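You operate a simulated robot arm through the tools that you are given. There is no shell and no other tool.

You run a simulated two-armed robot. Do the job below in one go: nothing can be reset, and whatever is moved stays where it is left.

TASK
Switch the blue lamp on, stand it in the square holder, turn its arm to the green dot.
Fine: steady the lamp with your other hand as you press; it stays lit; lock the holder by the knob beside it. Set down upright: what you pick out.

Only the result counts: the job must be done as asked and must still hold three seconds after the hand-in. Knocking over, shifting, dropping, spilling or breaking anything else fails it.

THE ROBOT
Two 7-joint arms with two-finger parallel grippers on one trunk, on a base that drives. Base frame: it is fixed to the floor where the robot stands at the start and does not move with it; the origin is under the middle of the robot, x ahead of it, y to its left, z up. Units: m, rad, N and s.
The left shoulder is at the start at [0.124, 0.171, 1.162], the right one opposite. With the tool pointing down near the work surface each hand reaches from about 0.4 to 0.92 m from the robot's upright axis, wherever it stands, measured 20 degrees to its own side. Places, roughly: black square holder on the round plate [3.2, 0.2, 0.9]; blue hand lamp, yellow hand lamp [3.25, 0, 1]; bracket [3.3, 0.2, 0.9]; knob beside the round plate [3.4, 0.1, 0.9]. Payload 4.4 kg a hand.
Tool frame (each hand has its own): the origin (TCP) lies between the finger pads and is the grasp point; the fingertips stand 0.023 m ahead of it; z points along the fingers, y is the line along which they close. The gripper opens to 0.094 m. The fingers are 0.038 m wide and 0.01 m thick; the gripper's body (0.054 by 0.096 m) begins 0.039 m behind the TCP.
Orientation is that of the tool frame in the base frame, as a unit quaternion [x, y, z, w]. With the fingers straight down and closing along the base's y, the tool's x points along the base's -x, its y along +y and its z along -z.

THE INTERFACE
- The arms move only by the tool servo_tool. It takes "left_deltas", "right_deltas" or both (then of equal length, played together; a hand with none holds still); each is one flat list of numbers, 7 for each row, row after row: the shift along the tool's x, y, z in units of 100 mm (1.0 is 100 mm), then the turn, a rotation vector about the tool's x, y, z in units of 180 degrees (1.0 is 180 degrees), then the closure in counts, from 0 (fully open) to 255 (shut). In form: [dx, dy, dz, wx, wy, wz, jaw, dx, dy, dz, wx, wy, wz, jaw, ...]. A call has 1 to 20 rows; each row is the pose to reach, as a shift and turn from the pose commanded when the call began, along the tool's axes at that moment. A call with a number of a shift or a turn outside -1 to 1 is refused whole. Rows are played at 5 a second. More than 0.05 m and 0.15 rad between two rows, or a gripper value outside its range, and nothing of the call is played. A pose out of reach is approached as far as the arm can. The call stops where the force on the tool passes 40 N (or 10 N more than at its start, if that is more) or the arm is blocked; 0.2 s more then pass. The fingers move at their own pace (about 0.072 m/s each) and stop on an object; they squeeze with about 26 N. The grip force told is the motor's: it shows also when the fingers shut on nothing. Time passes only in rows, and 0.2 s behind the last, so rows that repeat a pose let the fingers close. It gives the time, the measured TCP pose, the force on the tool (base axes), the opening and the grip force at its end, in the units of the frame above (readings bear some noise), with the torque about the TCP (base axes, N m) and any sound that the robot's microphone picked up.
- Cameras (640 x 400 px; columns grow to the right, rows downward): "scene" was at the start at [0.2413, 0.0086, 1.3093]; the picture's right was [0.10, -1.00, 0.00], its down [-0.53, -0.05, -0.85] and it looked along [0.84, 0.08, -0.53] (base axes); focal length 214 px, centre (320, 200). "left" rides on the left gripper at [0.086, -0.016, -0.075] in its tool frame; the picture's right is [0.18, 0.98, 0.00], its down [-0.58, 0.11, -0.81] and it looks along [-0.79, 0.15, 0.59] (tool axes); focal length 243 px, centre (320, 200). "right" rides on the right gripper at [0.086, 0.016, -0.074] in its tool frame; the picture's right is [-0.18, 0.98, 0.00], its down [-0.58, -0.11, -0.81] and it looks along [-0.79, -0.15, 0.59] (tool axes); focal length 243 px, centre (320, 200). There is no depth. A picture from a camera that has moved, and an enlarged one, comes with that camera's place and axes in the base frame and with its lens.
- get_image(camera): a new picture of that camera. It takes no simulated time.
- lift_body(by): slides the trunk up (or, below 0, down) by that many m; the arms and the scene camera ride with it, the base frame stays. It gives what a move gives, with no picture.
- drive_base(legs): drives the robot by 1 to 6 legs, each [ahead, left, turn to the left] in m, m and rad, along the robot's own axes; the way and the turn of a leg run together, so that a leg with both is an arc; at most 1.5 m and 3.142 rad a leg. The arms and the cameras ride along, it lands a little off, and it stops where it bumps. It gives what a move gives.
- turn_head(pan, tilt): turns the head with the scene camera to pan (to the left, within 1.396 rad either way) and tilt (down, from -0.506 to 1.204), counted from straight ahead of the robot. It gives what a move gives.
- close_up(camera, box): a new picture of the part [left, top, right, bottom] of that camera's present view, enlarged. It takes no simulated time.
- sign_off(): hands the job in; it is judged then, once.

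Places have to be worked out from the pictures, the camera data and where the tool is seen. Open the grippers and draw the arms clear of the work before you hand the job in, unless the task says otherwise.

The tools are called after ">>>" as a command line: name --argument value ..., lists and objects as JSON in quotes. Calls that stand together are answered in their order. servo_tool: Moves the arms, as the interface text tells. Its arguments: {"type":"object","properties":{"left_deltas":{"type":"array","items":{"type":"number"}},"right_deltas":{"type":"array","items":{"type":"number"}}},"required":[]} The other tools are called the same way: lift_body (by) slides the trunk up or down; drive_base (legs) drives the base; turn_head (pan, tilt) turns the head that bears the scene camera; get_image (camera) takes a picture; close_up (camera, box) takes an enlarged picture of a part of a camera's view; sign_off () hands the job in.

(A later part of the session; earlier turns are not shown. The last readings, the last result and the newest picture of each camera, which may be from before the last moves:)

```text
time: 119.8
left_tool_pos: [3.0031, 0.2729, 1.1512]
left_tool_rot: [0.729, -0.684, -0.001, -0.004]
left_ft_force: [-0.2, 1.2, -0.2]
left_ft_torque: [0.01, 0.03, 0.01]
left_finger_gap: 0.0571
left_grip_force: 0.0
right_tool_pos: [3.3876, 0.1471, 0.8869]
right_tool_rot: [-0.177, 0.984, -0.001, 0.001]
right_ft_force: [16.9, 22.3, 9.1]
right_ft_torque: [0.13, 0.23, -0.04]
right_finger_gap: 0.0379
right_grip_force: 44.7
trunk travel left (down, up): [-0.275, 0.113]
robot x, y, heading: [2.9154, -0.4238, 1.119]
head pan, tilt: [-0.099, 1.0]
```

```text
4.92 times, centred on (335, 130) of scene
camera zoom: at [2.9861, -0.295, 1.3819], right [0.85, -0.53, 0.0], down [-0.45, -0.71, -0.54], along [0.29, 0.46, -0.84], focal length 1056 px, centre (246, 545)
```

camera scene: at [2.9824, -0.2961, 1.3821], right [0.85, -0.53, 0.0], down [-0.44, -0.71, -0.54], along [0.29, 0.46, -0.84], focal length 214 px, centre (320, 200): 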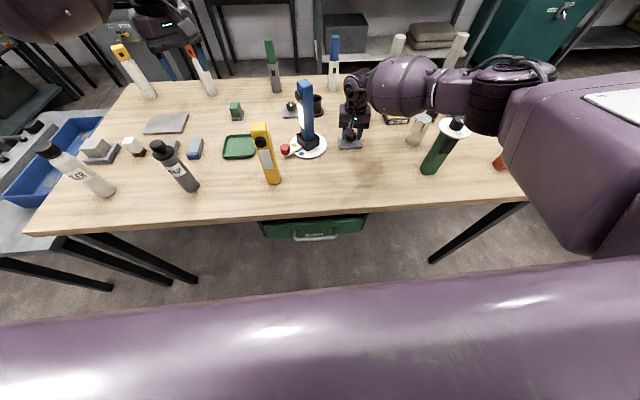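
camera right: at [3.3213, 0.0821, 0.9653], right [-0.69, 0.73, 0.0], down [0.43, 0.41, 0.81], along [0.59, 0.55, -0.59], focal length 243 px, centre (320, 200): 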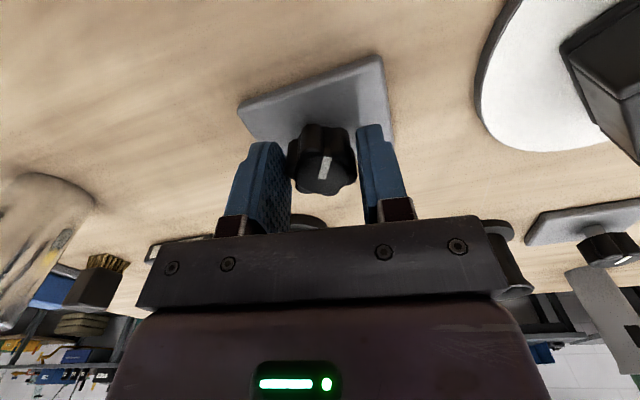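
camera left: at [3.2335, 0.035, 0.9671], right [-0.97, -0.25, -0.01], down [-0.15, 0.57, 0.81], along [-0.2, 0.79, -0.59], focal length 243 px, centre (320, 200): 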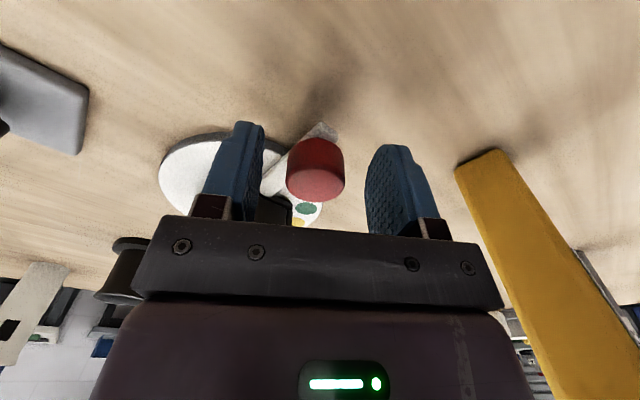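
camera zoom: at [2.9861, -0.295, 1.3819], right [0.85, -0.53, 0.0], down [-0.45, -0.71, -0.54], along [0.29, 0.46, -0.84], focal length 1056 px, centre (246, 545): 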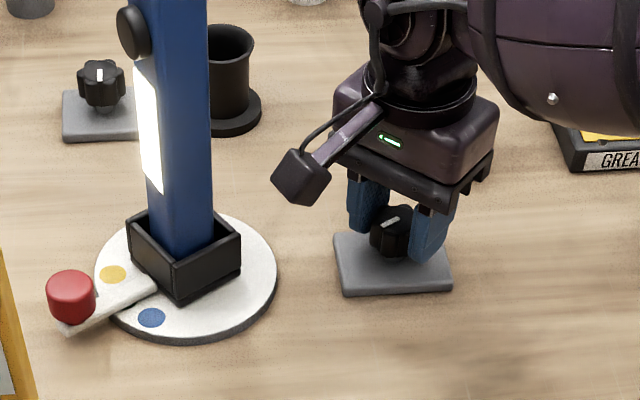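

The knob follows (mark now about 63° round) with no resistance about its axis yet. I relieve the side load and turn a further 27°.

>>> servo_tool --right_deltas '[-0.02, 0.015, 0, 0, 0, 0, 200, -0.04, 0.03, 0, 0, 0, 0, 200, -0.04, 0.03, 0, 0, 0, 0, 200]'

>>> servo_tool --right_deltas '[0, 0, 0, 0, 0, 0.025, 200, 0, 0, 0, 0, 0, 0.05, 200, 0, 0, 0, 0, 0, 0.075, 200, 0, 0, 0, 0, 0, 0.1, 200, 0, 0, 0, 0, 0, 0.125, 200, 0, 0, 0, 0, 0, 0.15, 200, 0, 0, 0, 0, 0, 0.15, 200]'

>>> close_up --camera "right" --box '[220, 100, 420, 225]'

>>> close_up --camera "scene" --box '[270, 90, 400, 170]'

```text
time: 120.6
left_tool_pos: [3.0007, 0.2697, 1.1531]
left_tool_rot: [0.73, -0.683, -0.002, -0.006]
left_ft_force: [-0.5, -0.2, 1.1]
left_ft_torque: [-0.03, 0.0, -0.01]
left_finger_gap: 0.0574
left_grip_force: 0.0
right_tool_pos: [3.3872, 0.1469, 0.8874]
right_tool_rot: [-0.178, 0.984, -0.003, 0.0]
right_ft_force: [3.3, -10.8, 12.9]
right_ft_torque: [0.16, -0.85, 0.02]
right_finger_gap: 0.038
right_grip_force: 44.9
trunk travel left (down, up): [-0.275, 0.113]
robot x, y, heading: [2.9124, -0.4265, 1.111]
head pan, tilt: [-0.099, 1.0]
```

```text
time: 122.2
left_tool_pos: [3.0005, 0.2681, 1.1544]
left_tool_rot: [0.73, -0.684, -0.003, -0.005]
left_ft_force: [0.7, -0.5, 0.4]
left_ft_torque: [0.0, 0.0, -0.02]
left_finger_gap: 0.0571
left_grip_force: 0.1
right_tool_pos: [3.387, 0.1479, 0.8867]
right_tool_rot: [0.057, 0.998, -0.002, 0.001]
right_ft_force: [-6.4, -32.7, -1.6]
right_ft_torque: [0.45, 1.24, 0.02]
right_finger_gap: 0.0378
right_grip_force: 45.0
trunk travel left (down, up): [-0.275, 0.113]
robot x, y, heading: [2.9172, -0.4225, 1.109]
head pan, tilt: [-0.099, 1.0]
```

```text
3.20 times, centred on (320, 162) of right
camera zoom: at [3.3047, 0.172, 0.9609], right [0.3, 0.96, 0.0], down [0.56, -0.17, 0.81], along [0.77, -0.24, -0.59], focal length 776 px, centre (320, 320)
```

zoom: 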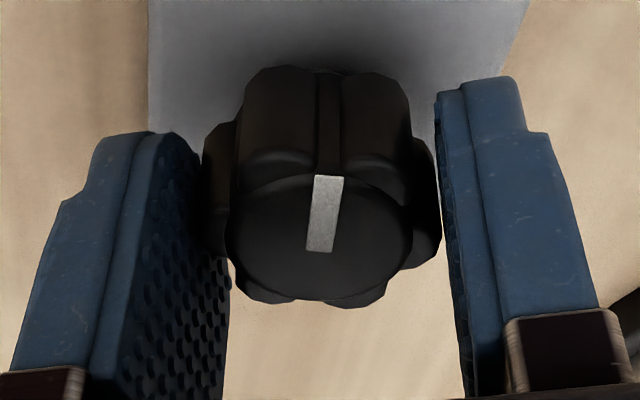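

```text
4.92 times, centred on (335, 130) of scene
camera zoom: at [2.9846, -0.2997, 1.3822], right [0.85, -0.53, 0.0], down [-0.45, -0.71, -0.54], along [0.29, 0.46, -0.84], focal length 1056 px, centre (246, 545)
```

zoom: 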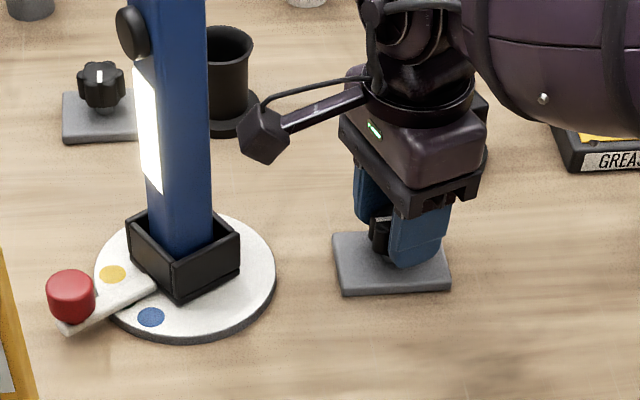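

The mark has turned about 90° and still no resistance or click. I relieve the side force, then try another 10° for a stop, keeping the wrist camera clear of the lamp.

>>> servo_tool --right_deltas '[0, -0.025, 0, 0, 0, 0, 200, 0, -0.05, 0, 0, 0, 0, 200, 0, -0.05, 0, 0, 0, 0.02, 200, 0, -0.05, 0, 0, 0, 0.04, 200, 0, -0.05, 0, 0, 0, 0.055, 200, 0, -0.05, 0, 0, 0, 0.055, 200]'

>>> close_up --camera "right" --box '[220, 100, 420, 225]'

>>> close_up --camera "scene" --box '[270, 90, 400, 170]'

```text
time: 123.6
left_tool_pos: [3.0017, 0.2719, 1.1524]
left_tool_rot: [0.73, -0.683, -0.001, -0.004]
left_ft_force: [-0.9, -0.1, 0.2]
left_ft_torque: [0.02, -0.01, -0.02]
left_finger_gap: 0.0573
left_grip_force: 0.0
right_tool_pos: [3.3867, 0.1464, 0.8866]
right_tool_rot: [0.142, 0.99, -0.001, 0.0]
right_ft_force: [-3.2, 3.0, -10.0]
right_ft_torque: [0.44, -0.67, -0.04]
right_finger_gap: 0.038
right_grip_force: 45.5
trunk travel left (down, up): [-0.275, 0.113]
robot x, y, heading: [2.9149, -0.4247, 1.114]
head pan, tilt: [-0.099, 1.0]
```

```text
3.20 times, centred on (320, 162) of right
camera zoom: at [3.3103, 0.1856, 0.961], right [0.45, 0.89, 0.0], down [0.53, -0.27, 0.81], along [0.72, -0.37, -0.59], focal length 776 px, centre (320, 320)
```

zoom: 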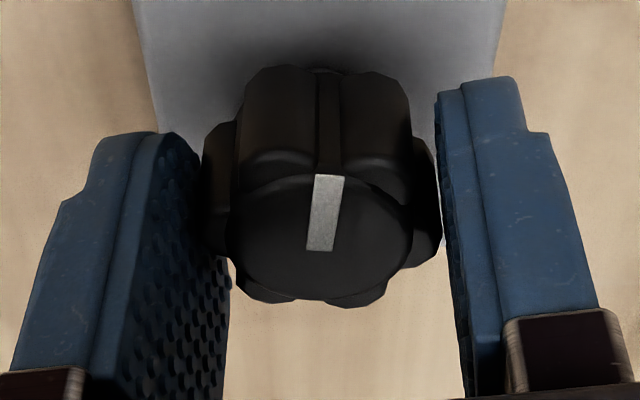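

```text
4.92 times, centred on (335, 130) of scene
camera zoom: at [2.9851, -0.2953, 1.3819], right [0.85, -0.53, 0.0], down [-0.45, -0.71, -0.54], along [0.29, 0.46, -0.84], focal length 1056 px, centre (246, 545)
```

zoom: 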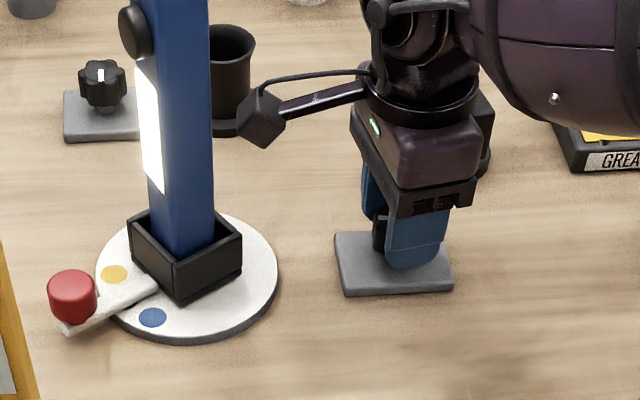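

Forces are near zero, the knob at about 100° and still free. I let go, back the hand 60° round to the next pair of lobes, and regrip to turn further.

>>> servo_tool --right_deltas '[0, 0, 0, 0, 0, 0, 150, 0, 0, 0, 0, 0, 0, 110, 0, 0, 0, 0, 0, 0, 110, 0, 0, 0, 0, 0, -0.04, 110, 0, 0, 0, 0, 0, -0.08, 110, 0, 0, 0, 0, 0, -0.12, 110, 0, 0, 0, 0, 0, -0.16, 110, 0, 0, 0, 0, 0, -0.2, 110, 0, 0, 0, 0, 0, -0.24, 110, 0, 0, 0, 0, 0, -0.28, 110, 0, 0, 0, 0, 0, -0.32, 110, 0, 0, 0, 0, 0, -0.32, 110]'

>>> close_up --camera "right" --box '[220, 100, 420, 225]'

>>> close_up --camera "scene" --box '[270, 90, 400, 170]'

```text
time: 126.2
left_tool_pos: [3.0017, 0.2712, 1.1524]
left_tool_rot: [0.73, -0.684, -0.001, -0.005]
left_ft_force: [0.3, -0.6, 0.1]
left_ft_torque: [0.0, 0.0, 0.0]
left_finger_gap: 0.0573
left_grip_force: 0.1
right_tool_pos: [3.388, 0.1454, 0.887]
right_tool_rot: [-0.352, 0.936, -0.001, 0.0]
right_ft_force: [0.5, 1.1, -0.6]
right_ft_torque: [-0.02, -0.02, -0.03]
right_finger_gap: 0.0536
right_grip_force: 0.1
trunk travel left (down, up): [-0.275, 0.113]
robot x, y, heading: [2.9123, -0.4273, 1.111]
head pan, tilt: [-0.099, 1.0]
```

```text
3.20 times, centred on (320, 162) of right
camera zoom: at [3.3129, 0.0995, 0.9612], right [-0.51, 0.86, 0.0], down [0.51, 0.3, 0.81], along [0.69, 0.41, -0.59], focal length 776 px, centre (320, 320)
```

zoom: 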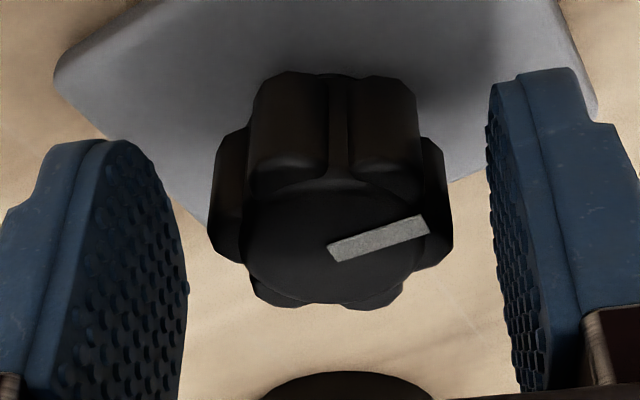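

```text
4.92 times, centred on (335, 130) of scene
camera zoom: at [2.9849, -0.2965, 1.382], right [0.85, -0.53, 0.0], down [-0.45, -0.71, -0.54], along [0.29, 0.46, -0.84], focal length 1056 px, centre (246, 545)
```

zoom: 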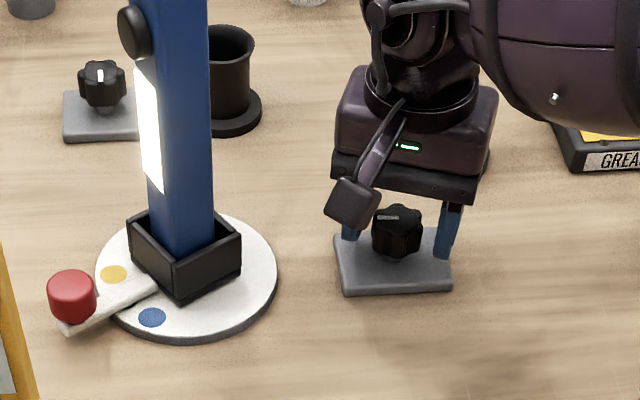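

The mark now points left, about 95–100° round. I regrip and turn another 27°, watching for a stop.

>>> servo_tool --right_deltas '[0, -0.008, 0, 0, 0, 0, 150, 0, -0.008, 0, 0, 0, 0, 200, 0, -0.008, 0, 0, 0, 0, 200, 0, -0.008, 0, 0, 0, 0, 200]'

>>> servo_tool --right_deltas '[0, 0, 0, 0, 0, 0.025, 200, 0, 0, 0, 0, 0, 0.05, 200, 0, 0, 0, 0, 0, 0.075, 200, 0, 0, 0, 0, 0, 0.1, 200, 0, 0, 0, 0, 0, 0.125, 200, 0, 0, 0, 0, 0, 0.15, 200, 0, 0, 0, 0, 0, 0.15, 200]'

>>> close_up --camera "right" --box '[220, 100, 420, 225]'

```text
time: 127.2
left_tool_pos: [2.9999, 0.2723, 1.1516]
left_tool_rot: [0.731, -0.682, -0.001, -0.005]
left_ft_force: [-0.5, 0.0, 0.1]
left_ft_torque: [0.0, 0.02, 0.01]
left_finger_gap: 0.0573
left_grip_force: 0.0
right_tool_pos: [3.3865, 0.1467, 0.8865]
right_tool_rot: [-0.353, 0.936, -0.002, 0.0]
right_ft_force: [-9.3, 10.4, -2.2]
right_ft_torque: [0.78, 0.3, 0.02]
right_finger_gap: 0.0379
right_grip_force: 44.6
trunk travel left (down, up): [-0.275, 0.113]
robot x, y, heading: [2.9141, -0.4246, 1.115]
head pan, tilt: [-0.099, 1.0]
```

```text
time: 128.8
left_tool_pos: [2.999, 0.2737, 1.1523]
left_tool_rot: [0.731, -0.682, 0.0, -0.005]
left_ft_force: [0.2, 0.7, -0.4]
left_ft_torque: [-0.04, -0.01, -0.03]
left_finger_gap: 0.0572
left_grip_force: 0.0
right_tool_pos: [3.3852, 0.1477, 0.8869]
right_tool_rot: [-0.123, 0.992, -0.001, 0.001]
right_ft_force: [-16.6, 21.0, -1.7]
right_ft_torque: [0.24, 1.47, 0.03]
right_finger_gap: 0.0377
right_grip_force: 45.3
trunk travel left (down, up): [-0.275, 0.113]
robot x, y, heading: [2.9167, -0.4229, 1.114]
head pan, tilt: [-0.099, 1.0]
```

```text
3.20 times, centred on (320, 162) of right
camera zoom: at [3.2993, 0.1402, 0.9611], right [-0.06, 1.0, 0.0], down [0.59, 0.04, 0.81], along [0.81, 0.05, -0.59], focal length 776 px, centre (320, 320)
```

zoom: 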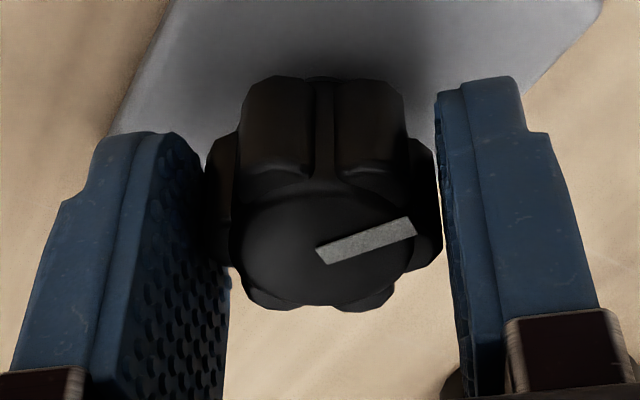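

Still free at about 125°. I ease the side force and go on another 27°.

>>> servo_tool --right_deltas '[0.015, 0.02, 0, 0, 0, 0, 200, 0.03, 0.04, 0, 0, 0, 0, 200, 0.03, 0.04, 0, 0, 0, 0.025, 200, 0.03, 0.04, 0, 0, 0, 0.05, 200, 0.03, 0.04, 0, 0, 0, 0.075, 200, 0.03, 0.04, 0, 0, 0, 0.1, 200, 0.03, 0.04, 0, 0, 0, 0.125, 200, 0.03, 0.04, 0, 0, 0, 0.15, 200, 0.03, 0.04, 0, 0, 0, 0.15, 200]'

>>> close_up --camera "right" --box '[220, 100, 420, 225]'

>>> close_up --camera "scene" --box '[270, 90, 400, 170]'

```text
time: 130.8
left_tool_pos: [2.9997, 0.2701, 1.1522]
left_tool_rot: [0.73, -0.684, -0.002, -0.005]
left_ft_force: [0.0, 0.6, -0.2]
left_ft_torque: [0.0, -0.01, -0.02]
left_finger_gap: 0.057
left_grip_force: 0.1
right_tool_pos: [3.3862, 0.1467, 0.887]
right_tool_rot: [0.113, 0.994, 0.0, 0.001]
right_ft_force: [4.4, -1.6, 2.5]
right_ft_torque: [-0.44, -0.83, 0.0]
right_finger_gap: 0.0381
right_grip_force: 44.8
trunk travel left (down, up): [-0.275, 0.113]
robot x, y, heading: [2.9147, -0.4221, 1.105]
head pan, tilt: [-0.099, 1.0]
```

```text
3.20 times, centred on (320, 162) of right
camera zoom: at [3.3063, 0.1814, 0.9608], right [0.4, 0.92, 0.0], down [0.54, -0.23, 0.81], along [0.74, -0.32, -0.59], focal length 776 px, centre (320, 320)
```

zoom: 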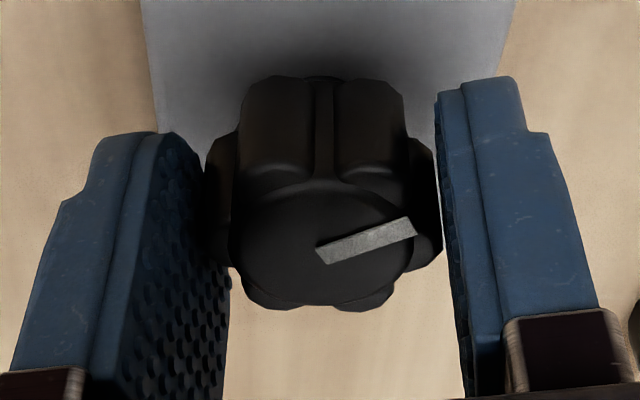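

```text
4.92 times, centred on (335, 130) of scene
camera zoom: at [2.9851, -0.2968, 1.382], right [0.85, -0.53, 0.0], down [-0.45, -0.71, -0.54], along [0.29, 0.46, -0.84], focal length 1056 px, centre (246, 545)
```

zoom: 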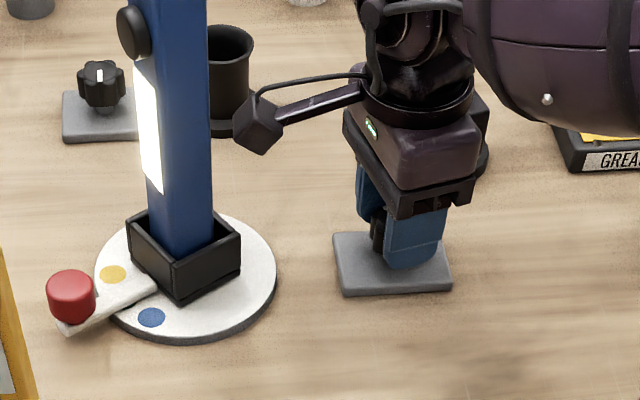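

Turned about 150° in all without stop or click. I let go of the knob, lift off, and will test whether the holder is locked by a gentle twist on the lamp.

>>> servo_tool --right_deltas '[0, 0, 0, 0, 0, 0, 150, 0, 0, 0, 0, 0, 0, 100, 0, 0, 0, 0, 0, 0, 80, 0, 0, 0, 0, 0, -0.04, 80, 0, 0, -0.1, 0, 0, -0.08, 80, 0, 0, -0.3, 0, 0, -0.08, 80, 0, 0, -0.5, 0, 0, -0.08, 80, 0, 0, -0.75, 0, 0, -0.08, 80, 0, 0, -1.0, 0, 0, -0.08, 80]'

>>> servo_tool --right_deltas '[0, 0, -0.25, 0, 0, 0, 0, 0, 0, -0.5, 0, 0, 0, 0, 0, 0, -0.75, 0, 0, 0, 0, 0, 0, -1.0, 0, 0, 0, 0]'

>>> servo_tool --right_deltas '[0, 0, -0.25, 0, 0, 0, 0, 0, 0, -0.5, 0, 0, 0, 0, 0, 0, -0.6, 0, 0, 0, 0]'

>>> close_up --camera "scene" --box '[270, 90, 400, 170]'

>>> get_image --camera "scene"

```text
time: 132.8
left_tool_pos: [3.0007, 0.2715, 1.1526]
left_tool_rot: [0.73, -0.683, -0.002, -0.005]
left_ft_force: [0.2, 0.2, -0.3]
left_ft_torque: [0.03, 0.0, -0.02]
left_finger_gap: 0.0571
left_grip_force: 0.0
right_tool_pos: [3.3847, 0.1478, 0.9865]
right_tool_rot: [-0.013, 1.0, -0.001, 0.001]
right_ft_force: [0.1, 0.1, -0.5]
right_ft_torque: [0.03, 0.03, 0.01]
right_finger_gap: 0.0643
right_grip_force: 0.1
trunk travel left (down, up): [-0.275, 0.113]
robot x, y, heading: [2.9155, -0.4237, 1.116]
head pan, tilt: [-0.099, 1.0]
```

```text
time: 133.8
left_tool_pos: [2.9993, 0.2709, 1.1537]
left_tool_rot: [0.731, -0.682, -0.002, -0.005]
left_ft_force: [-0.7, -0.3, -0.1]
left_ft_torque: [-0.04, 0.02, 0.01]
left_finger_gap: 0.0573
left_grip_force: 0.1
right_tool_pos: [3.3834, 0.1479, 1.086]
right_tool_rot: [-0.014, 1.0, -0.002, 0.001]
right_ft_force: [0.4, 0.6, -0.2]
right_ft_torque: [0.02, 0.01, -0.02]
right_finger_gap: 0.0939
right_grip_force: 0.0
trunk travel left (down, up): [-0.275, 0.113]
robot x, y, heading: [2.9144, -0.423, 1.116]
head pan, tilt: [-0.099, 1.0]
```

```text
time: 134.6
left_tool_pos: [3.0002, 0.2702, 1.1524]
left_tool_rot: [0.73, -0.683, -0.001, -0.004]
left_ft_force: [-0.8, -0.7, 0.7]
left_ft_torque: [-0.02, -0.02, -0.01]
left_finger_gap: 0.0573
left_grip_force: 0.2
right_tool_pos: [3.3846, 0.1467, 1.1484]
right_tool_rot: [-0.014, 1.0, -0.001, 0.001]
right_ft_force: [0.3, -0.1, -0.5]
right_ft_torque: [-0.01, 0.0, 0.03]
right_finger_gap: 0.094
right_grip_force: 0.1
trunk travel left (down, up): [-0.275, 0.113]
robot x, y, heading: [2.9138, -0.4268, 1.112]
head pan, tilt: [-0.099, 1.0]
```

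```text
4.92 times, centred on (335, 130) of scene
camera zoom: at [2.9848, -0.2966, 1.382], right [0.85, -0.53, 0.0], down [-0.45, -0.71, -0.54], along [0.29, 0.46, -0.84], focal length 1056 px, centre (246, 545)
```

zoom: 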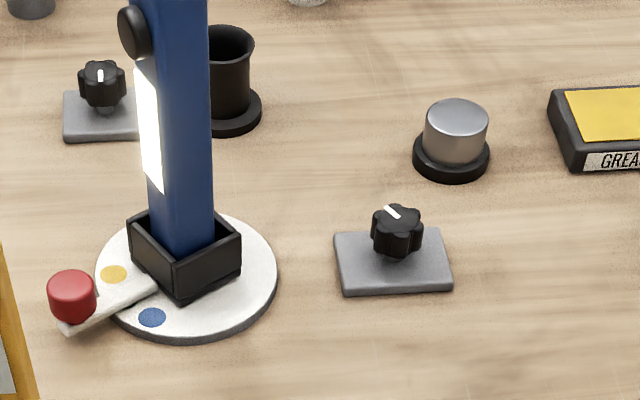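

```text
taken
camera scene: at [2.9848, -0.2966, 1.382], right [0.85, -0.53, 0.0], down [-0.45, -0.71, -0.54], along [0.29, 0.46, -0.84], focal length 214 px, centre (320, 200)
```

scene: 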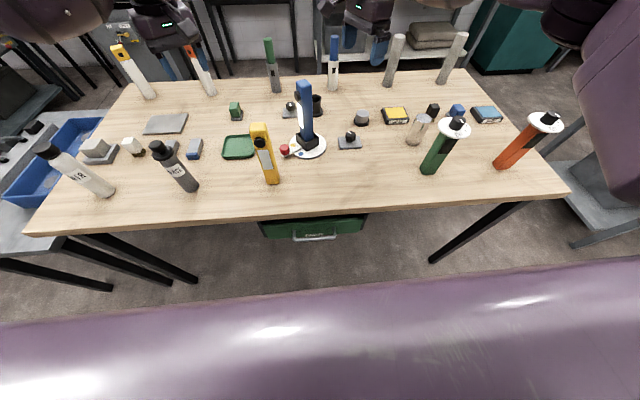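

The mark now points ahead-left; arm still on green. I bring the right hand back over the lamp.

>>> servo_tool --right_deltas '[0.25, 0.13, 0, 0, 0, 0.01, 0, 0.5, 0.27, 0, 0, 0, 0.023, 0, 0.75, 0.4, 0, 0, 0, 0.023, 0, 1.0, 0.54, 0, 0, 0, 0.023, 0, 1.0, 0.54, 0, 0, 0, 0.023, 0]'

>>> servo_tool --right_deltas '[0.15, 0.06, 0, 0, 0, 0, 0, 0.3, 0.12, 0, 0, 0, 0, 0, 0.3, 0.12, 0.3, 0, 0, 0, 0, 0.3, 0.12, 0.45, 0, 0, 0, 0, 0.3, 0.12, 0.45, 0, 0, 0, 0]'

>>> get_image --camera "right"

```text
time: 135.8
left_tool_pos: [3.002, 0.2704, 1.1527]
left_tool_rot: [0.73, -0.684, -0.001, -0.006]
left_ft_force: [-1.0, 0.3, -0.2]
left_ft_torque: [0.02, -0.02, 0.02]
left_finger_gap: 0.0572
left_grip_force: 0.0
right_tool_pos: [3.2852, 0.1977, 1.147]
right_tool_rot: [0.023, 1.0, -0.001, 0.0]
right_ft_force: [-0.1, 0.1, 0.1]
right_ft_torque: [0.01, 0.03, 0.01]
right_finger_gap: 0.0939
right_grip_force: 0.0
trunk travel left (down, up): [-0.275, 0.113]
robot x, y, heading: [2.9146, -0.4212, 1.112]
head pan, tilt: [-0.099, 1.0]
```

```text
time: 137.0
left_tool_pos: [3.0013, 0.2708, 1.1515]
left_tool_rot: [0.731, -0.683, -0.001, -0.005]
left_ft_force: [0.2, 0.6, 1.1]
left_ft_torque: [-0.05, 0.0, 0.0]
left_finger_gap: 0.0572
left_grip_force: 0.0
right_tool_pos: [3.254, 0.212, 1.1005]
right_tool_rot: [0.023, 1.0, -0.001, 0.0]
right_ft_force: [0.4, -0.2, 0.5]
right_ft_torque: [0.04, 0.02, 0.0]
right_finger_gap: 0.0943
right_grip_force: 0.1
trunk travel left (down, up): [-0.275, 0.113]
robot x, y, heading: [2.9132, -0.4261, 1.118]
head pan, tilt: [-0.099, 1.0]
```

```text
taken
camera right: at [3.1683, 0.2316, 1.1753], right [0.23, 0.97, 0.0], down [0.57, -0.13, 0.81], along [0.79, -0.19, -0.59], focal length 243 px, centre (320, 200)
```

right: 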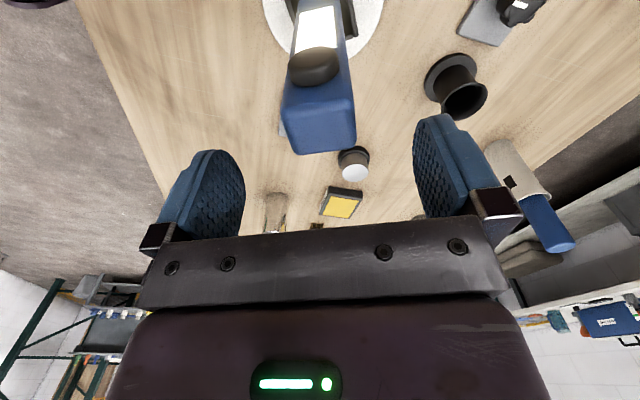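

Aligned with the lamp. I grip it as before.

>>> servo_tool --right_deltas '[0.015, 0.015, 0.2, 0, 0, 0, 0, 0.015, 0.015, 0.4, 0, 0, 0, 0, 0.015, 0.015, 0.627, 0, 0, 0, 0, 0.015, 0.015, 0.627, 0, 0, 0, 100, 0.015, 0.015, 0.627, 0, 0, 0, 150, 0.015, 0.015, 0.627, 0, 0, 0, 200, 0.015, 0.015, 0.627, 0, 0, 0, 200, 0.015, 0.015, 0.627, 0, 0, 0, 200]'

>>> close_up --camera "scene" --box '[286, 125, 338, 160]'

```text
time: 138.8
left_tool_pos: [3.0015, 0.2705, 1.1521]
left_tool_rot: [0.73, -0.683, -0.001, -0.005]
left_ft_force: [-0.7, -0.4, -0.5]
left_ft_torque: [-0.02, -0.02, -0.01]
left_finger_gap: 0.0573
left_grip_force: 0.0
right_tool_pos: [3.252, 0.2133, 1.0397]
right_tool_rot: [0.022, 1.0, -0.001, 0.001]
right_ft_force: [-1.0, 0.0, -0.2]
right_ft_torque: [-0.1, 0.03, -0.01]
right_finger_gap: 0.0398
right_grip_force: 26.1
trunk travel left (down, up): [-0.275, 0.113]
robot x, y, heading: [2.9167, -0.4275, 1.115]
head pan, tilt: [-0.099, 1.0]
```

```text
11.43 times, centred on (312, 142) of scene
camera zoom: at [2.9849, -0.2966, 1.382], right [0.85, -0.53, 0.0], down [-0.45, -0.71, -0.54], along [0.29, 0.46, -0.84], focal length 2451 px, centre (411, 857)
```

zoom: 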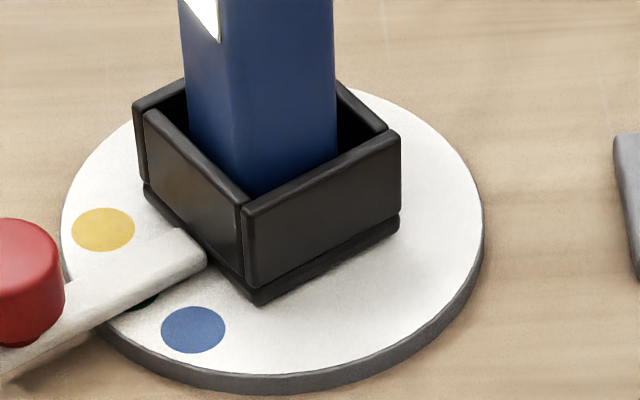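

Now the test: a 4° clockwise twist on the lamp. If the holder is locked, torque should build and the arm stay put.

>>> servo_tool --right_deltas '[0, 0, 0, 0, 0, 0.008, 200, 0, 0, 0, 0, 0, 0.016, 200, 0, 0, 0, 0, 0, 0.022, 200, 0, 0, 0, 0, 0, 0.022, 200]'

>>> close_up --camera "scene" --box '[286, 125, 338, 160]'

```text
time: 139.8
left_tool_pos: [3.0003, 0.2712, 1.1511]
left_tool_rot: [0.731, -0.682, -0.001, -0.005]
left_ft_force: [-0.5, -0.5, 0.8]
left_ft_torque: [-0.01, -0.01, -0.01]
left_finger_gap: 0.0571
left_grip_force: 0.1
right_tool_pos: [3.2522, 0.2148, 1.0386]
right_tool_rot: [0.058, 0.998, -0.002, 0.001]
right_ft_force: [-0.5, 0.3, 0.1]
right_ft_torque: [-0.04, -0.06, -0.02]
right_finger_gap: 0.0398
right_grip_force: 25.7
trunk travel left (down, up): [-0.275, 0.113]
robot x, y, heading: [2.9153, -0.4245, 1.115]
head pan, tilt: [-0.099, 1.0]
```

```text
11.43 times, centred on (312, 142) of scene
camera zoom: at [2.985, -0.2964, 1.382], right [0.85, -0.53, 0.0], down [-0.45, -0.71, -0.54], along [0.29, 0.46, -0.84], focal length 2451 px, centre (411, 857)
```

zoom: 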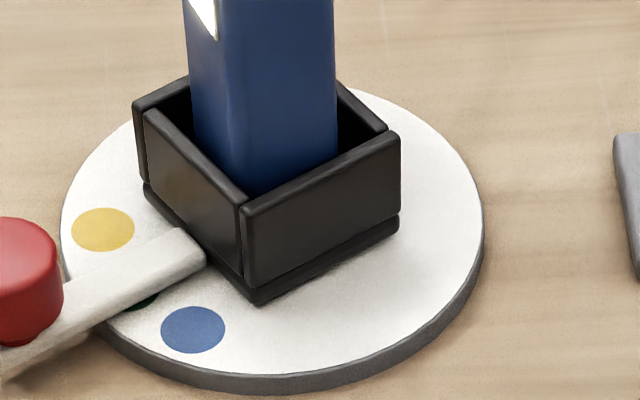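

The lamp turned within its play and the arm didn't move; torque is nil, so this isn't conclusive. I twist a further 4°.

>>> servo_tool --right_deltas '[0, 0, 0, 0, 0, 0.008, 200, 0, 0, 0, 0, 0, 0.016, 200, 0, 0, 0, 0, 0, 0.022, 200, 0, 0, 0, 0, 0, 0.022, 200]'

>>> close_up --camera "scene" --box '[286, 125, 338, 160]'

```text
time: 140.8
left_tool_pos: [3.0011, 0.27, 1.1533]
left_tool_rot: [0.73, -0.684, -0.001, -0.004]
left_ft_force: [0.3, 0.5, 0.3]
left_ft_torque: [0.02, -0.02, 0.02]
left_finger_gap: 0.0574
left_grip_force: 0.2
right_tool_pos: [3.2522, 0.214, 1.0385]
right_tool_rot: [0.091, 0.996, -0.001, 0.0]
right_ft_force: [1.9, -0.6, -0.3]
right_ft_torque: [-0.06, -0.34, 0.04]
right_finger_gap: 0.0401
right_grip_force: 26.3
trunk travel left (down, up): [-0.275, 0.113]
robot x, y, heading: [2.9142, -0.4218, 1.114]
head pan, tilt: [-0.099, 1.0]
```

```text
11.43 times, centred on (312, 142) of scene
camera zoom: at [2.9852, -0.2964, 1.382], right [0.85, -0.53, 0.0], down [-0.45, -0.71, -0.54], along [0.29, 0.46, -0.84], focal length 2451 px, centre (411, 857)
```

zoom: 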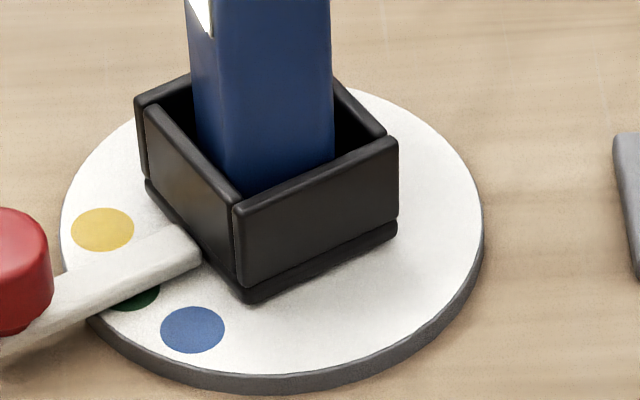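

The arm moved about 2° with next to no torque, so the holder isn't locked yet (the arm is still on green). I release, lift, and return to the knob to turn it further clockwise.

>>> servo_tool --right_deltas '[0, 0, 0, 0, 0, 0, 140, 0, 0, 0, 0, 0, 0, 80, 0, 0, 0, 0, 0, 0, 0, 0, 0, 0, 0, 0, 0, 0, 0, 0, -0.2, 0, 0, 0, 0, 0, 0, -0.5, 0, 0, 0, 0, 0, 0, -0.8, 0, 0, 0, 0, 0, 0, -1.0, 0, 0, 0, 0, 0, 0, -1.0, 0, 0, 0, 0]'

>>> servo_tool --right_deltas '[-0.1, -0.05, -0.05, 0, 0, -0.035, 0, -0.2, -0.1, -0.1, 0, 0, -0.07, 0, -0.3, -0.15, -0.1, 0, 0, -0.105, 0, -0.4, -0.2, -0.1, 0, 0, -0.14, 0, -0.5, -0.25, -0.1, 0, 0, -0.175, 0, -0.6, -0.3, -0.1, 0, 0, -0.21, 0, -0.7, -0.35, -0.1, 0, 0, -0.245, 0, -0.8, -0.4, -0.1, 0, 0, -0.28, 0, -0.9, -0.45, -0.1, 0, 0, -0.318, 0, -1.0, -0.5, -0.1, 0, 0, -0.318, 0, -1.0, -0.5, -0.1, 0, 0, -0.318, 0]'

>>> close_up --camera "scene" --box '[270, 90, 400, 170]'

```text
time: 142.8
left_tool_pos: [3.0021, 0.271, 1.1522]
left_tool_rot: [0.73, -0.683, -0.002, -0.005]
left_ft_force: [0.2, -0.9, 0.3]
left_ft_torque: [-0.07, 0.0, 0.01]
left_finger_gap: 0.0572
left_grip_force: 0.1
right_tool_pos: [3.2512, 0.2154, 1.1394]
right_tool_rot: [0.092, 0.996, -0.002, 0.0]
right_ft_force: [0.3, -0.6, -0.3]
right_ft_torque: [0.01, -0.01, -0.02]
right_finger_gap: 0.0939
right_grip_force: 0.1
trunk travel left (down, up): [-0.275, 0.113]
robot x, y, heading: [2.9159, -0.4234, 1.108]
head pan, tilt: [-0.099, 1.0]
```

```text
time: 145.2
left_tool_pos: [2.9998, 0.2716, 1.1526]
left_tool_rot: [0.73, -0.683, -0.002, -0.005]
left_ft_force: [0.6, -0.1, 0.5]
left_ft_torque: [0.04, -0.02, -0.01]
left_finger_gap: 0.0573
left_grip_force: 0.0
right_tool_pos: [3.3402, 0.1468, 1.1497]
right_tool_rot: [-0.397, 0.918, -0.002, 0.0]
right_ft_force: [0.1, -0.6, -0.5]
right_ft_torque: [-0.01, 0.0, 0.02]
right_finger_gap: 0.0938
right_grip_force: 0.1
trunk travel left (down, up): [-0.275, 0.113]
robot x, y, heading: [2.9145, -0.4214, 1.11]
head pan, tilt: [-0.099, 1.0]
```

```text
4.92 times, centred on (335, 130) of scene
camera zoom: at [2.9847, -0.2963, 1.382], right [0.85, -0.53, 0.0], down [-0.44, -0.71, -0.54], along [0.29, 0.46, -0.84], focal length 1056 px, centre (246, 545)
```

zoom: 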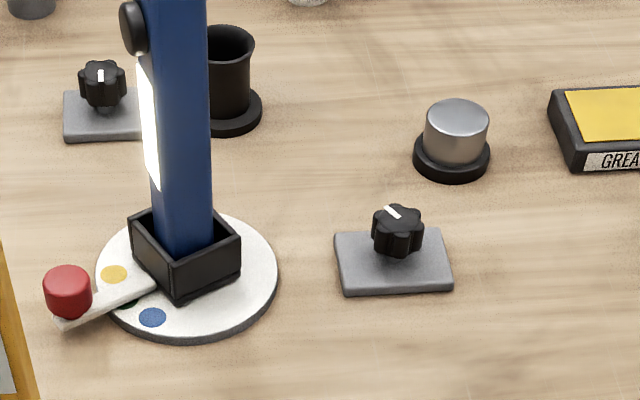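

Arm at about 63°, still on the green dot. I go back down on the lock knob, with the hand set to a lobe pair.

>>> servo_tool --right_deltas '[-0.15, -0.17, 0.1, 0, 0, 0, 80, -0.314, -0.341, 0.4, 0, 0, 0, 80, -0.314, -0.341, 0.7, 0, 0, 0, 80, -0.314, -0.341, 1.0, 0, 0, 0, 80]'

>>> servo_tool --right_deltas '[0, 0, 0.3, 0, 0, 0, 80, 0, 0, 0.6, 0, 0, 0, 80, 0, 0, 0.8, 0, 0, 0, 80, 0, 0, 1.0, 0, 0, 0, 80, 0, 0, 1.0, 0, 0, 0, 80]'

>>> get_image --camera "right"

```text
time: 146.2
left_tool_pos: [3.0011, 0.2708, 1.151]
left_tool_rot: [0.73, -0.683, -0.001, -0.004]
left_ft_force: [-0.2, -0.3, -0.2]
left_ft_torque: [0.01, 0.06, 0.01]
left_finger_gap: 0.0572
left_grip_force: 0.1
right_tool_pos: [3.3895, 0.1464, 1.0481]
right_tool_rot: [-0.396, 0.918, -0.002, 0.0]
right_ft_force: [0.7, 0.0, -0.9]
right_ft_torque: [0.01, 0.0, -0.01]
right_finger_gap: 0.0646
right_grip_force: 0.0
trunk travel left (down, up): [-0.275, 0.113]
robot x, y, heading: [2.9164, -0.4249, 1.118]
head pan, tilt: [-0.099, 1.0]
```

```text
time: 147.4
left_tool_pos: [3.0008, 0.2704, 1.1522]
left_tool_rot: [0.73, -0.683, -0.002, -0.005]
left_ft_force: [0.1, 0.5, -0.3]
left_ft_torque: [-0.02, 0.02, -0.01]
left_finger_gap: 0.0571
left_grip_force: 0.1
right_tool_pos: [3.3876, 0.1457, 0.9494]
right_tool_rot: [-0.396, 0.918, -0.001, 0.001]
right_ft_force: [0.6, -0.2, -0.2]
right_ft_torque: [-0.01, -0.02, -0.01]
right_finger_gap: 0.0646
right_grip_force: 0.1
trunk travel left (down, up): [-0.275, 0.113]
robot x, y, heading: [2.917, -0.4214, 1.115]
head pan, tilt: [-0.099, 1.0]
```

```text
taken
camera right: at [3.3179, 0.0926, 1.0239], right [-0.59, 0.81, 0.0], down [0.48, 0.35, 0.81], along [0.65, 0.47, -0.59], focal length 243 px, centre (320, 200)
```

right: 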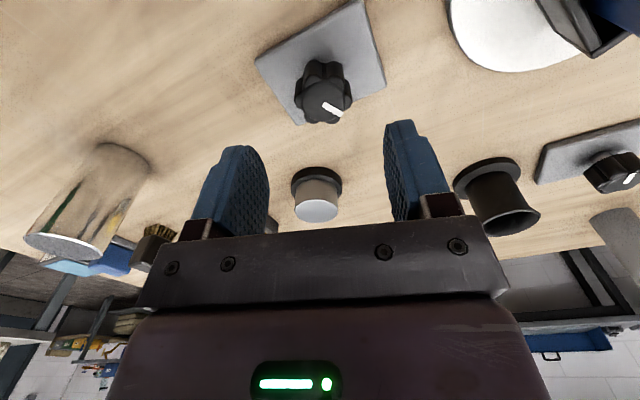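

Lined up. I descend the last 6 cm, grip, and turn another 27°.

>>> servo_tool --right_deltas '[0, 0, 0.2, 0, 0, 0, 80, 0, 0, 0.4, 0, 0, 0, 100, 0, 0, 0.625, 0, 0, 0, 110, 0, 0, 0.625, 0, 0, 0, 110, 0, 0, 0.625, 0, 0, 0, 160, 0, 0, 0.625, 0, 0, 0, 200, 0, 0, 0.625, 0, 0, 0, 200]'

>>> servo_tool --right_deltas '[0, 0, 0, 0, 0, 0.025, 200, 0, 0, 0, 0, 0, 0.05, 200, 0, 0, 0, 0, 0, 0.075, 200, 0, 0, 0, 0, 0, 0.1, 200, 0, 0, 0, 0, 0, 0.125, 200, 0, 0, 0, 0, 0, 0.15, 200, 0, 0, 0, 0, 0, 0.15, 200]'

>>> close_up --camera "right" --box '[220, 100, 420, 225]'

```text
time: 149.0
left_tool_pos: [3.0003, 0.2697, 1.1525]
left_tool_rot: [0.731, -0.683, -0.001, -0.005]
left_ft_force: [-0.6, -0.6, -0.2]
left_ft_torque: [0.02, -0.05, 0.0]
left_finger_gap: 0.0574
left_grip_force: 0.0
right_tool_pos: [3.3866, 0.1471, 0.8861]
right_tool_rot: [-0.397, 0.918, -0.001, 0.0]
right_ft_force: [-8.2, 4.4, -3.5]
right_ft_torque: [0.24, 0.36, 0.0]
right_finger_gap: 0.0377
right_grip_force: 45.2
trunk travel left (down, up): [-0.275, 0.113]
robot x, y, heading: [2.9169, -0.4231, 1.113]
head pan, tilt: [-0.099, 1.0]
```

```text
time: 150.6
left_tool_pos: [3.0008, 0.272, 1.1522]
left_tool_rot: [0.73, -0.684, -0.001, -0.004]
left_ft_force: [0.7, 0.0, 0.6]
left_ft_torque: [0.03, 0.01, 0.01]
left_finger_gap: 0.0571
left_grip_force: 0.1
right_tool_pos: [3.386, 0.1464, 0.8877]
right_tool_rot: [-0.171, 0.985, -0.002, 0.0]
right_ft_force: [-8.9, 10.2, -4.8]
right_ft_torque: [0.12, 1.24, 0.03]
right_finger_gap: 0.0379
right_grip_force: 45.3
trunk travel left (down, up): [-0.275, 0.113]
robot x, y, heading: [2.9159, -0.4263, 1.114]
head pan, tilt: [-0.099, 1.0]
```

```text
3.20 times, centred on (320, 162) of right
camera zoom: at [3.3011, 0.1321, 0.9608], right [-0.16, 0.99, 0.0], down [0.58, 0.1, 0.81], along [0.8, 0.13, -0.59], focal length 776 px, centre (320, 320)
```

zoom: 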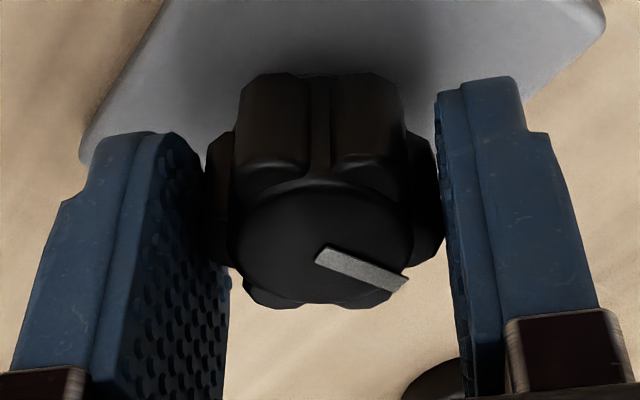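

Still free at about 180°. I go on another 30°.

>>> servo_tool --right_deltas '[0.01, 0.015, 0, 0, 0, 0.02, 200, 0.01, 0.015, 0, 0, 0, 0.045, 200, 0.01, 0.015, 0, 0, 0, 0.07, 200, 0.01, 0.015, 0, 0, 0, 0.095, 200, 0.01, 0.015, 0, 0, 0, 0.12, 200, 0.01, 0.015, 0, 0, 0, 0.145, 200, 0.01, 0.015, 0, 0, 0, 0.17, 200, 0.01, 0.015, 0, 0, 0, 0.17, 200]'

>>> close_up --camera "right" --box '[220, 100, 420, 225]'

>>> close_up --camera "scene" --box '[270, 90, 400, 170]'

```text
time: 152.4
left_tool_pos: [3.0014, 0.271, 1.1523]
left_tool_rot: [0.73, -0.683, -0.001, -0.005]
left_ft_force: [-0.8, 0.0, -0.4]
left_ft_torque: [-0.03, 0.03, -0.01]
left_finger_gap: 0.0575
left_grip_force: 0.0
right_tool_pos: [3.3873, 0.1459, 0.8876]
right_tool_rot: [0.095, 0.995, -0.002, 0.001]
right_ft_force: [0.1, 1.3, 0.2]
right_ft_torque: [0.33, 0.07, 0.66]
right_finger_gap: 0.0379
right_grip_force: 45.4
trunk travel left (down, up): [-0.275, 0.113]
robot x, y, heading: [2.9148, -0.4241, 1.111]
head pan, tilt: [-0.099, 1.0]
```

```text
3.20 times, centred on (320, 162) of right
camera zoom: at [3.306, 0.1783, 0.9606], right [0.37, 0.93, 0.0], down [0.55, -0.21, 0.81], along [0.75, -0.3, -0.59], focal length 776 px, centre (320, 320)
```

zoom: 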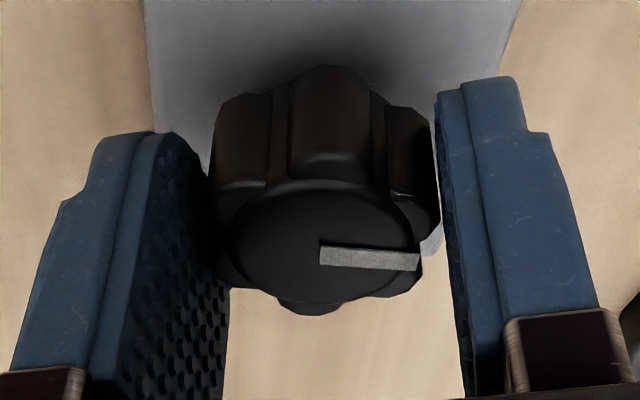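

```text
4.92 times, centred on (335, 130) of scene
camera zoom: at [2.9849, -0.2965, 1.382], right [0.85, -0.53, 0.0], down [-0.45, -0.71, -0.54], along [0.29, 0.46, -0.84], focal length 1056 px, centre (246, 545)
```

zoom: 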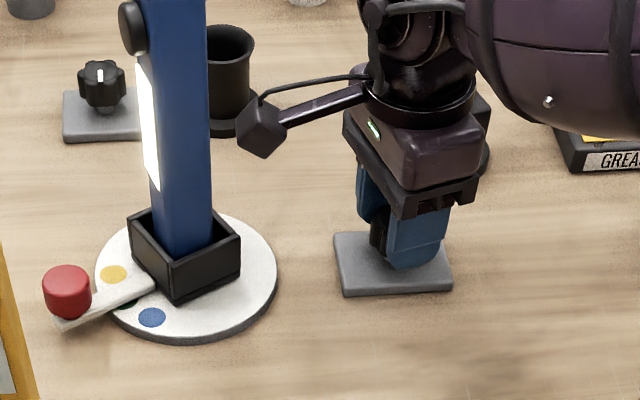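

Now a torque of 0.66 N·m built up and the knob slipped in the fingers: the stop is reached at about 180°. I release it and look closely at the result and the arm's angle.

>>> servo_tool --right_deltas '[0, 0, 0, 0, 0, 0, 150, 0, 0, 0, 0, 0, 0, 100, 0, 0, 0, 0, 0, 0, 80, 0, 0, 0, 0, 0, -0.04, 80, 0, 0, -0.1, 0, 0, -0.08, 80, 0, 0, -0.3, 0, 0, -0.08, 80, 0, 0, -0.5, 0, 0, -0.08, 80, 0, 0, -0.75, 0, 0, -0.08, 80, 0, 0, -1.0, 0, 0, -0.08, 80]'

>>> close_up --camera "scene" --box '[276, 122, 370, 165]'

>>> close_up --camera "scene" --box '[276, 125, 328, 160]'

```text
time: 154.4
left_tool_pos: [3.0005, 0.2702, 1.1529]
left_tool_rot: [0.73, -0.683, -0.001, -0.005]
left_ft_force: [-0.2, -0.5, -0.3]
left_ft_torque: [0.01, 0.03, 0.02]
left_finger_gap: 0.0572
left_grip_force: 0.0
right_tool_pos: [3.3854, 0.1453, 0.9876]
right_tool_rot: [-0.032, 0.999, -0.001, 0.001]
right_ft_force: [-0.1, 0.2, -0.4]
right_ft_torque: [0.04, -0.02, -0.03]
right_finger_gap: 0.0645
right_grip_force: 0.1
trunk travel left (down, up): [-0.275, 0.113]
robot x, y, heading: [2.9127, -0.4224, 1.113]
head pan, tilt: [-0.099, 1.0]
```

```text
6.81 times, centred on (323, 144) of scene
camera zoom: at [2.9847, -0.2968, 1.3821], right [0.85, -0.53, 0.0], down [-0.45, -0.71, -0.54], along [0.29, 0.46, -0.84], focal length 1460 px, centre (300, 585)
```

zoom: 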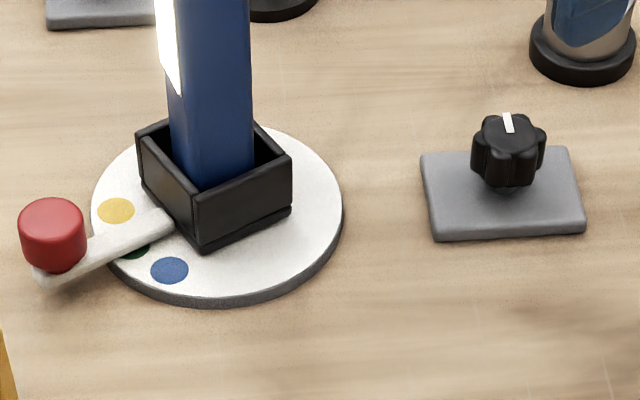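

```text
11.43 times, centred on (302, 142) of scene
camera zoom: at [2.9847, -0.2968, 1.3821], right [0.85, -0.53, 0.0], down [-0.45, -0.71, -0.54], along [0.29, 0.46, -0.84], focal length 2451 px, centre (526, 857)
```

zoom: 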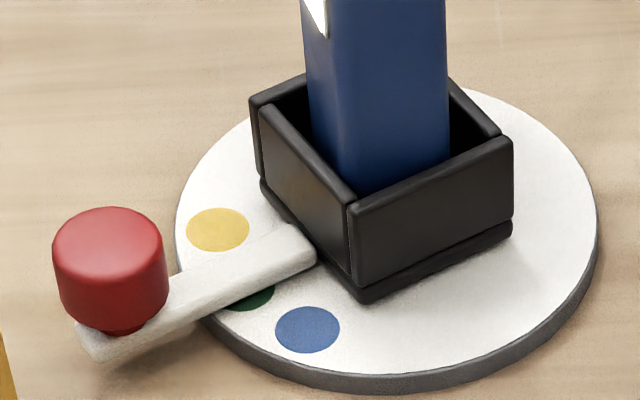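

The mark now points straight away from me: exactly half a turn, at its stop. The arm, though, sits about 4° past green's centre from my test twist, so I go back to the lamp to test the lock and, if need be, correct it.

>>> servo_tool --right_deltas '[0, 0, -0.3, 0, 0, 0.02, 0, 0, 0, -0.6, 0, 0, 0.04, 0, 0, 0, -0.8, 0, 0, 0.06, 0, 0, 0, -1.0, 0, 0, 0.078, 0]'

>>> servo_tool --right_deltas '[0.1, 0, -0.3, 0, 0, 0, 0, 0.4, 0.1, -0.55, 0, 0, 0, 0, 0.7, 0.2, -0.55, 0, 0, 0, 0, 1.0, 0.3, -0.55, 0, 0, 0, 0, 1.0, 0.3, -0.55, 0, 0, 0, 0]'

>>> get_image --camera "right"

```text
time: 155.4
left_tool_pos: [3.0012, 0.2705, 1.1537]
left_tool_rot: [0.73, -0.683, -0.002, -0.005]
left_ft_force: [0.7, 0.2, 0.8]
left_ft_torque: [-0.01, 0.0, 0.0]
left_finger_gap: 0.0573
left_grip_force: 0.1
right_tool_pos: [3.3843, 0.1452, 1.0888]
right_tool_rot: [0.092, 0.996, -0.001, 0.001]
right_ft_force: [0.9, -0.1, -0.5]
right_ft_torque: [-0.03, -0.01, -0.01]
right_finger_gap: 0.094
right_grip_force: 0.1
trunk travel left (down, up): [-0.275, 0.113]
robot x, y, heading: [2.9157, -0.4243, 1.115]
head pan, tilt: [-0.099, 1.0]
```

```text
time: 156.6
left_tool_pos: [3.002, 0.2711, 1.1526]
left_tool_rot: [0.73, -0.683, -0.001, -0.004]
left_ft_force: [0.9, -0.3, 0.1]
left_ft_torque: [-0.02, -0.04, 0.0]
left_finger_gap: 0.0571
left_grip_force: 0.1
right_tool_pos: [3.2935, 0.1949, 1.1414]
right_tool_rot: [0.091, 0.996, -0.001, 0.001]
right_ft_force: [-0.8, -0.8, -0.3]
right_ft_torque: [-0.01, -0.01, 0.02]
right_finger_gap: 0.094
right_grip_force: 0.0
trunk travel left (down, up): [-0.275, 0.113]
robot x, y, heading: [2.9123, -0.4252, 1.115]
head pan, tilt: [-0.099, 1.0]
```

```text
taken
camera right: at [3.2132, 0.2253, 1.2152], right [0.36, 0.93, 0.0], down [0.55, -0.21, 0.81], along [0.75, -0.29, -0.59], focal length 243 px, centre (320, 200)
```

right: 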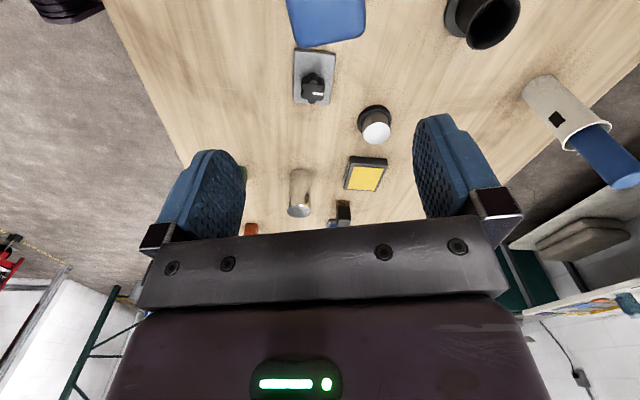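

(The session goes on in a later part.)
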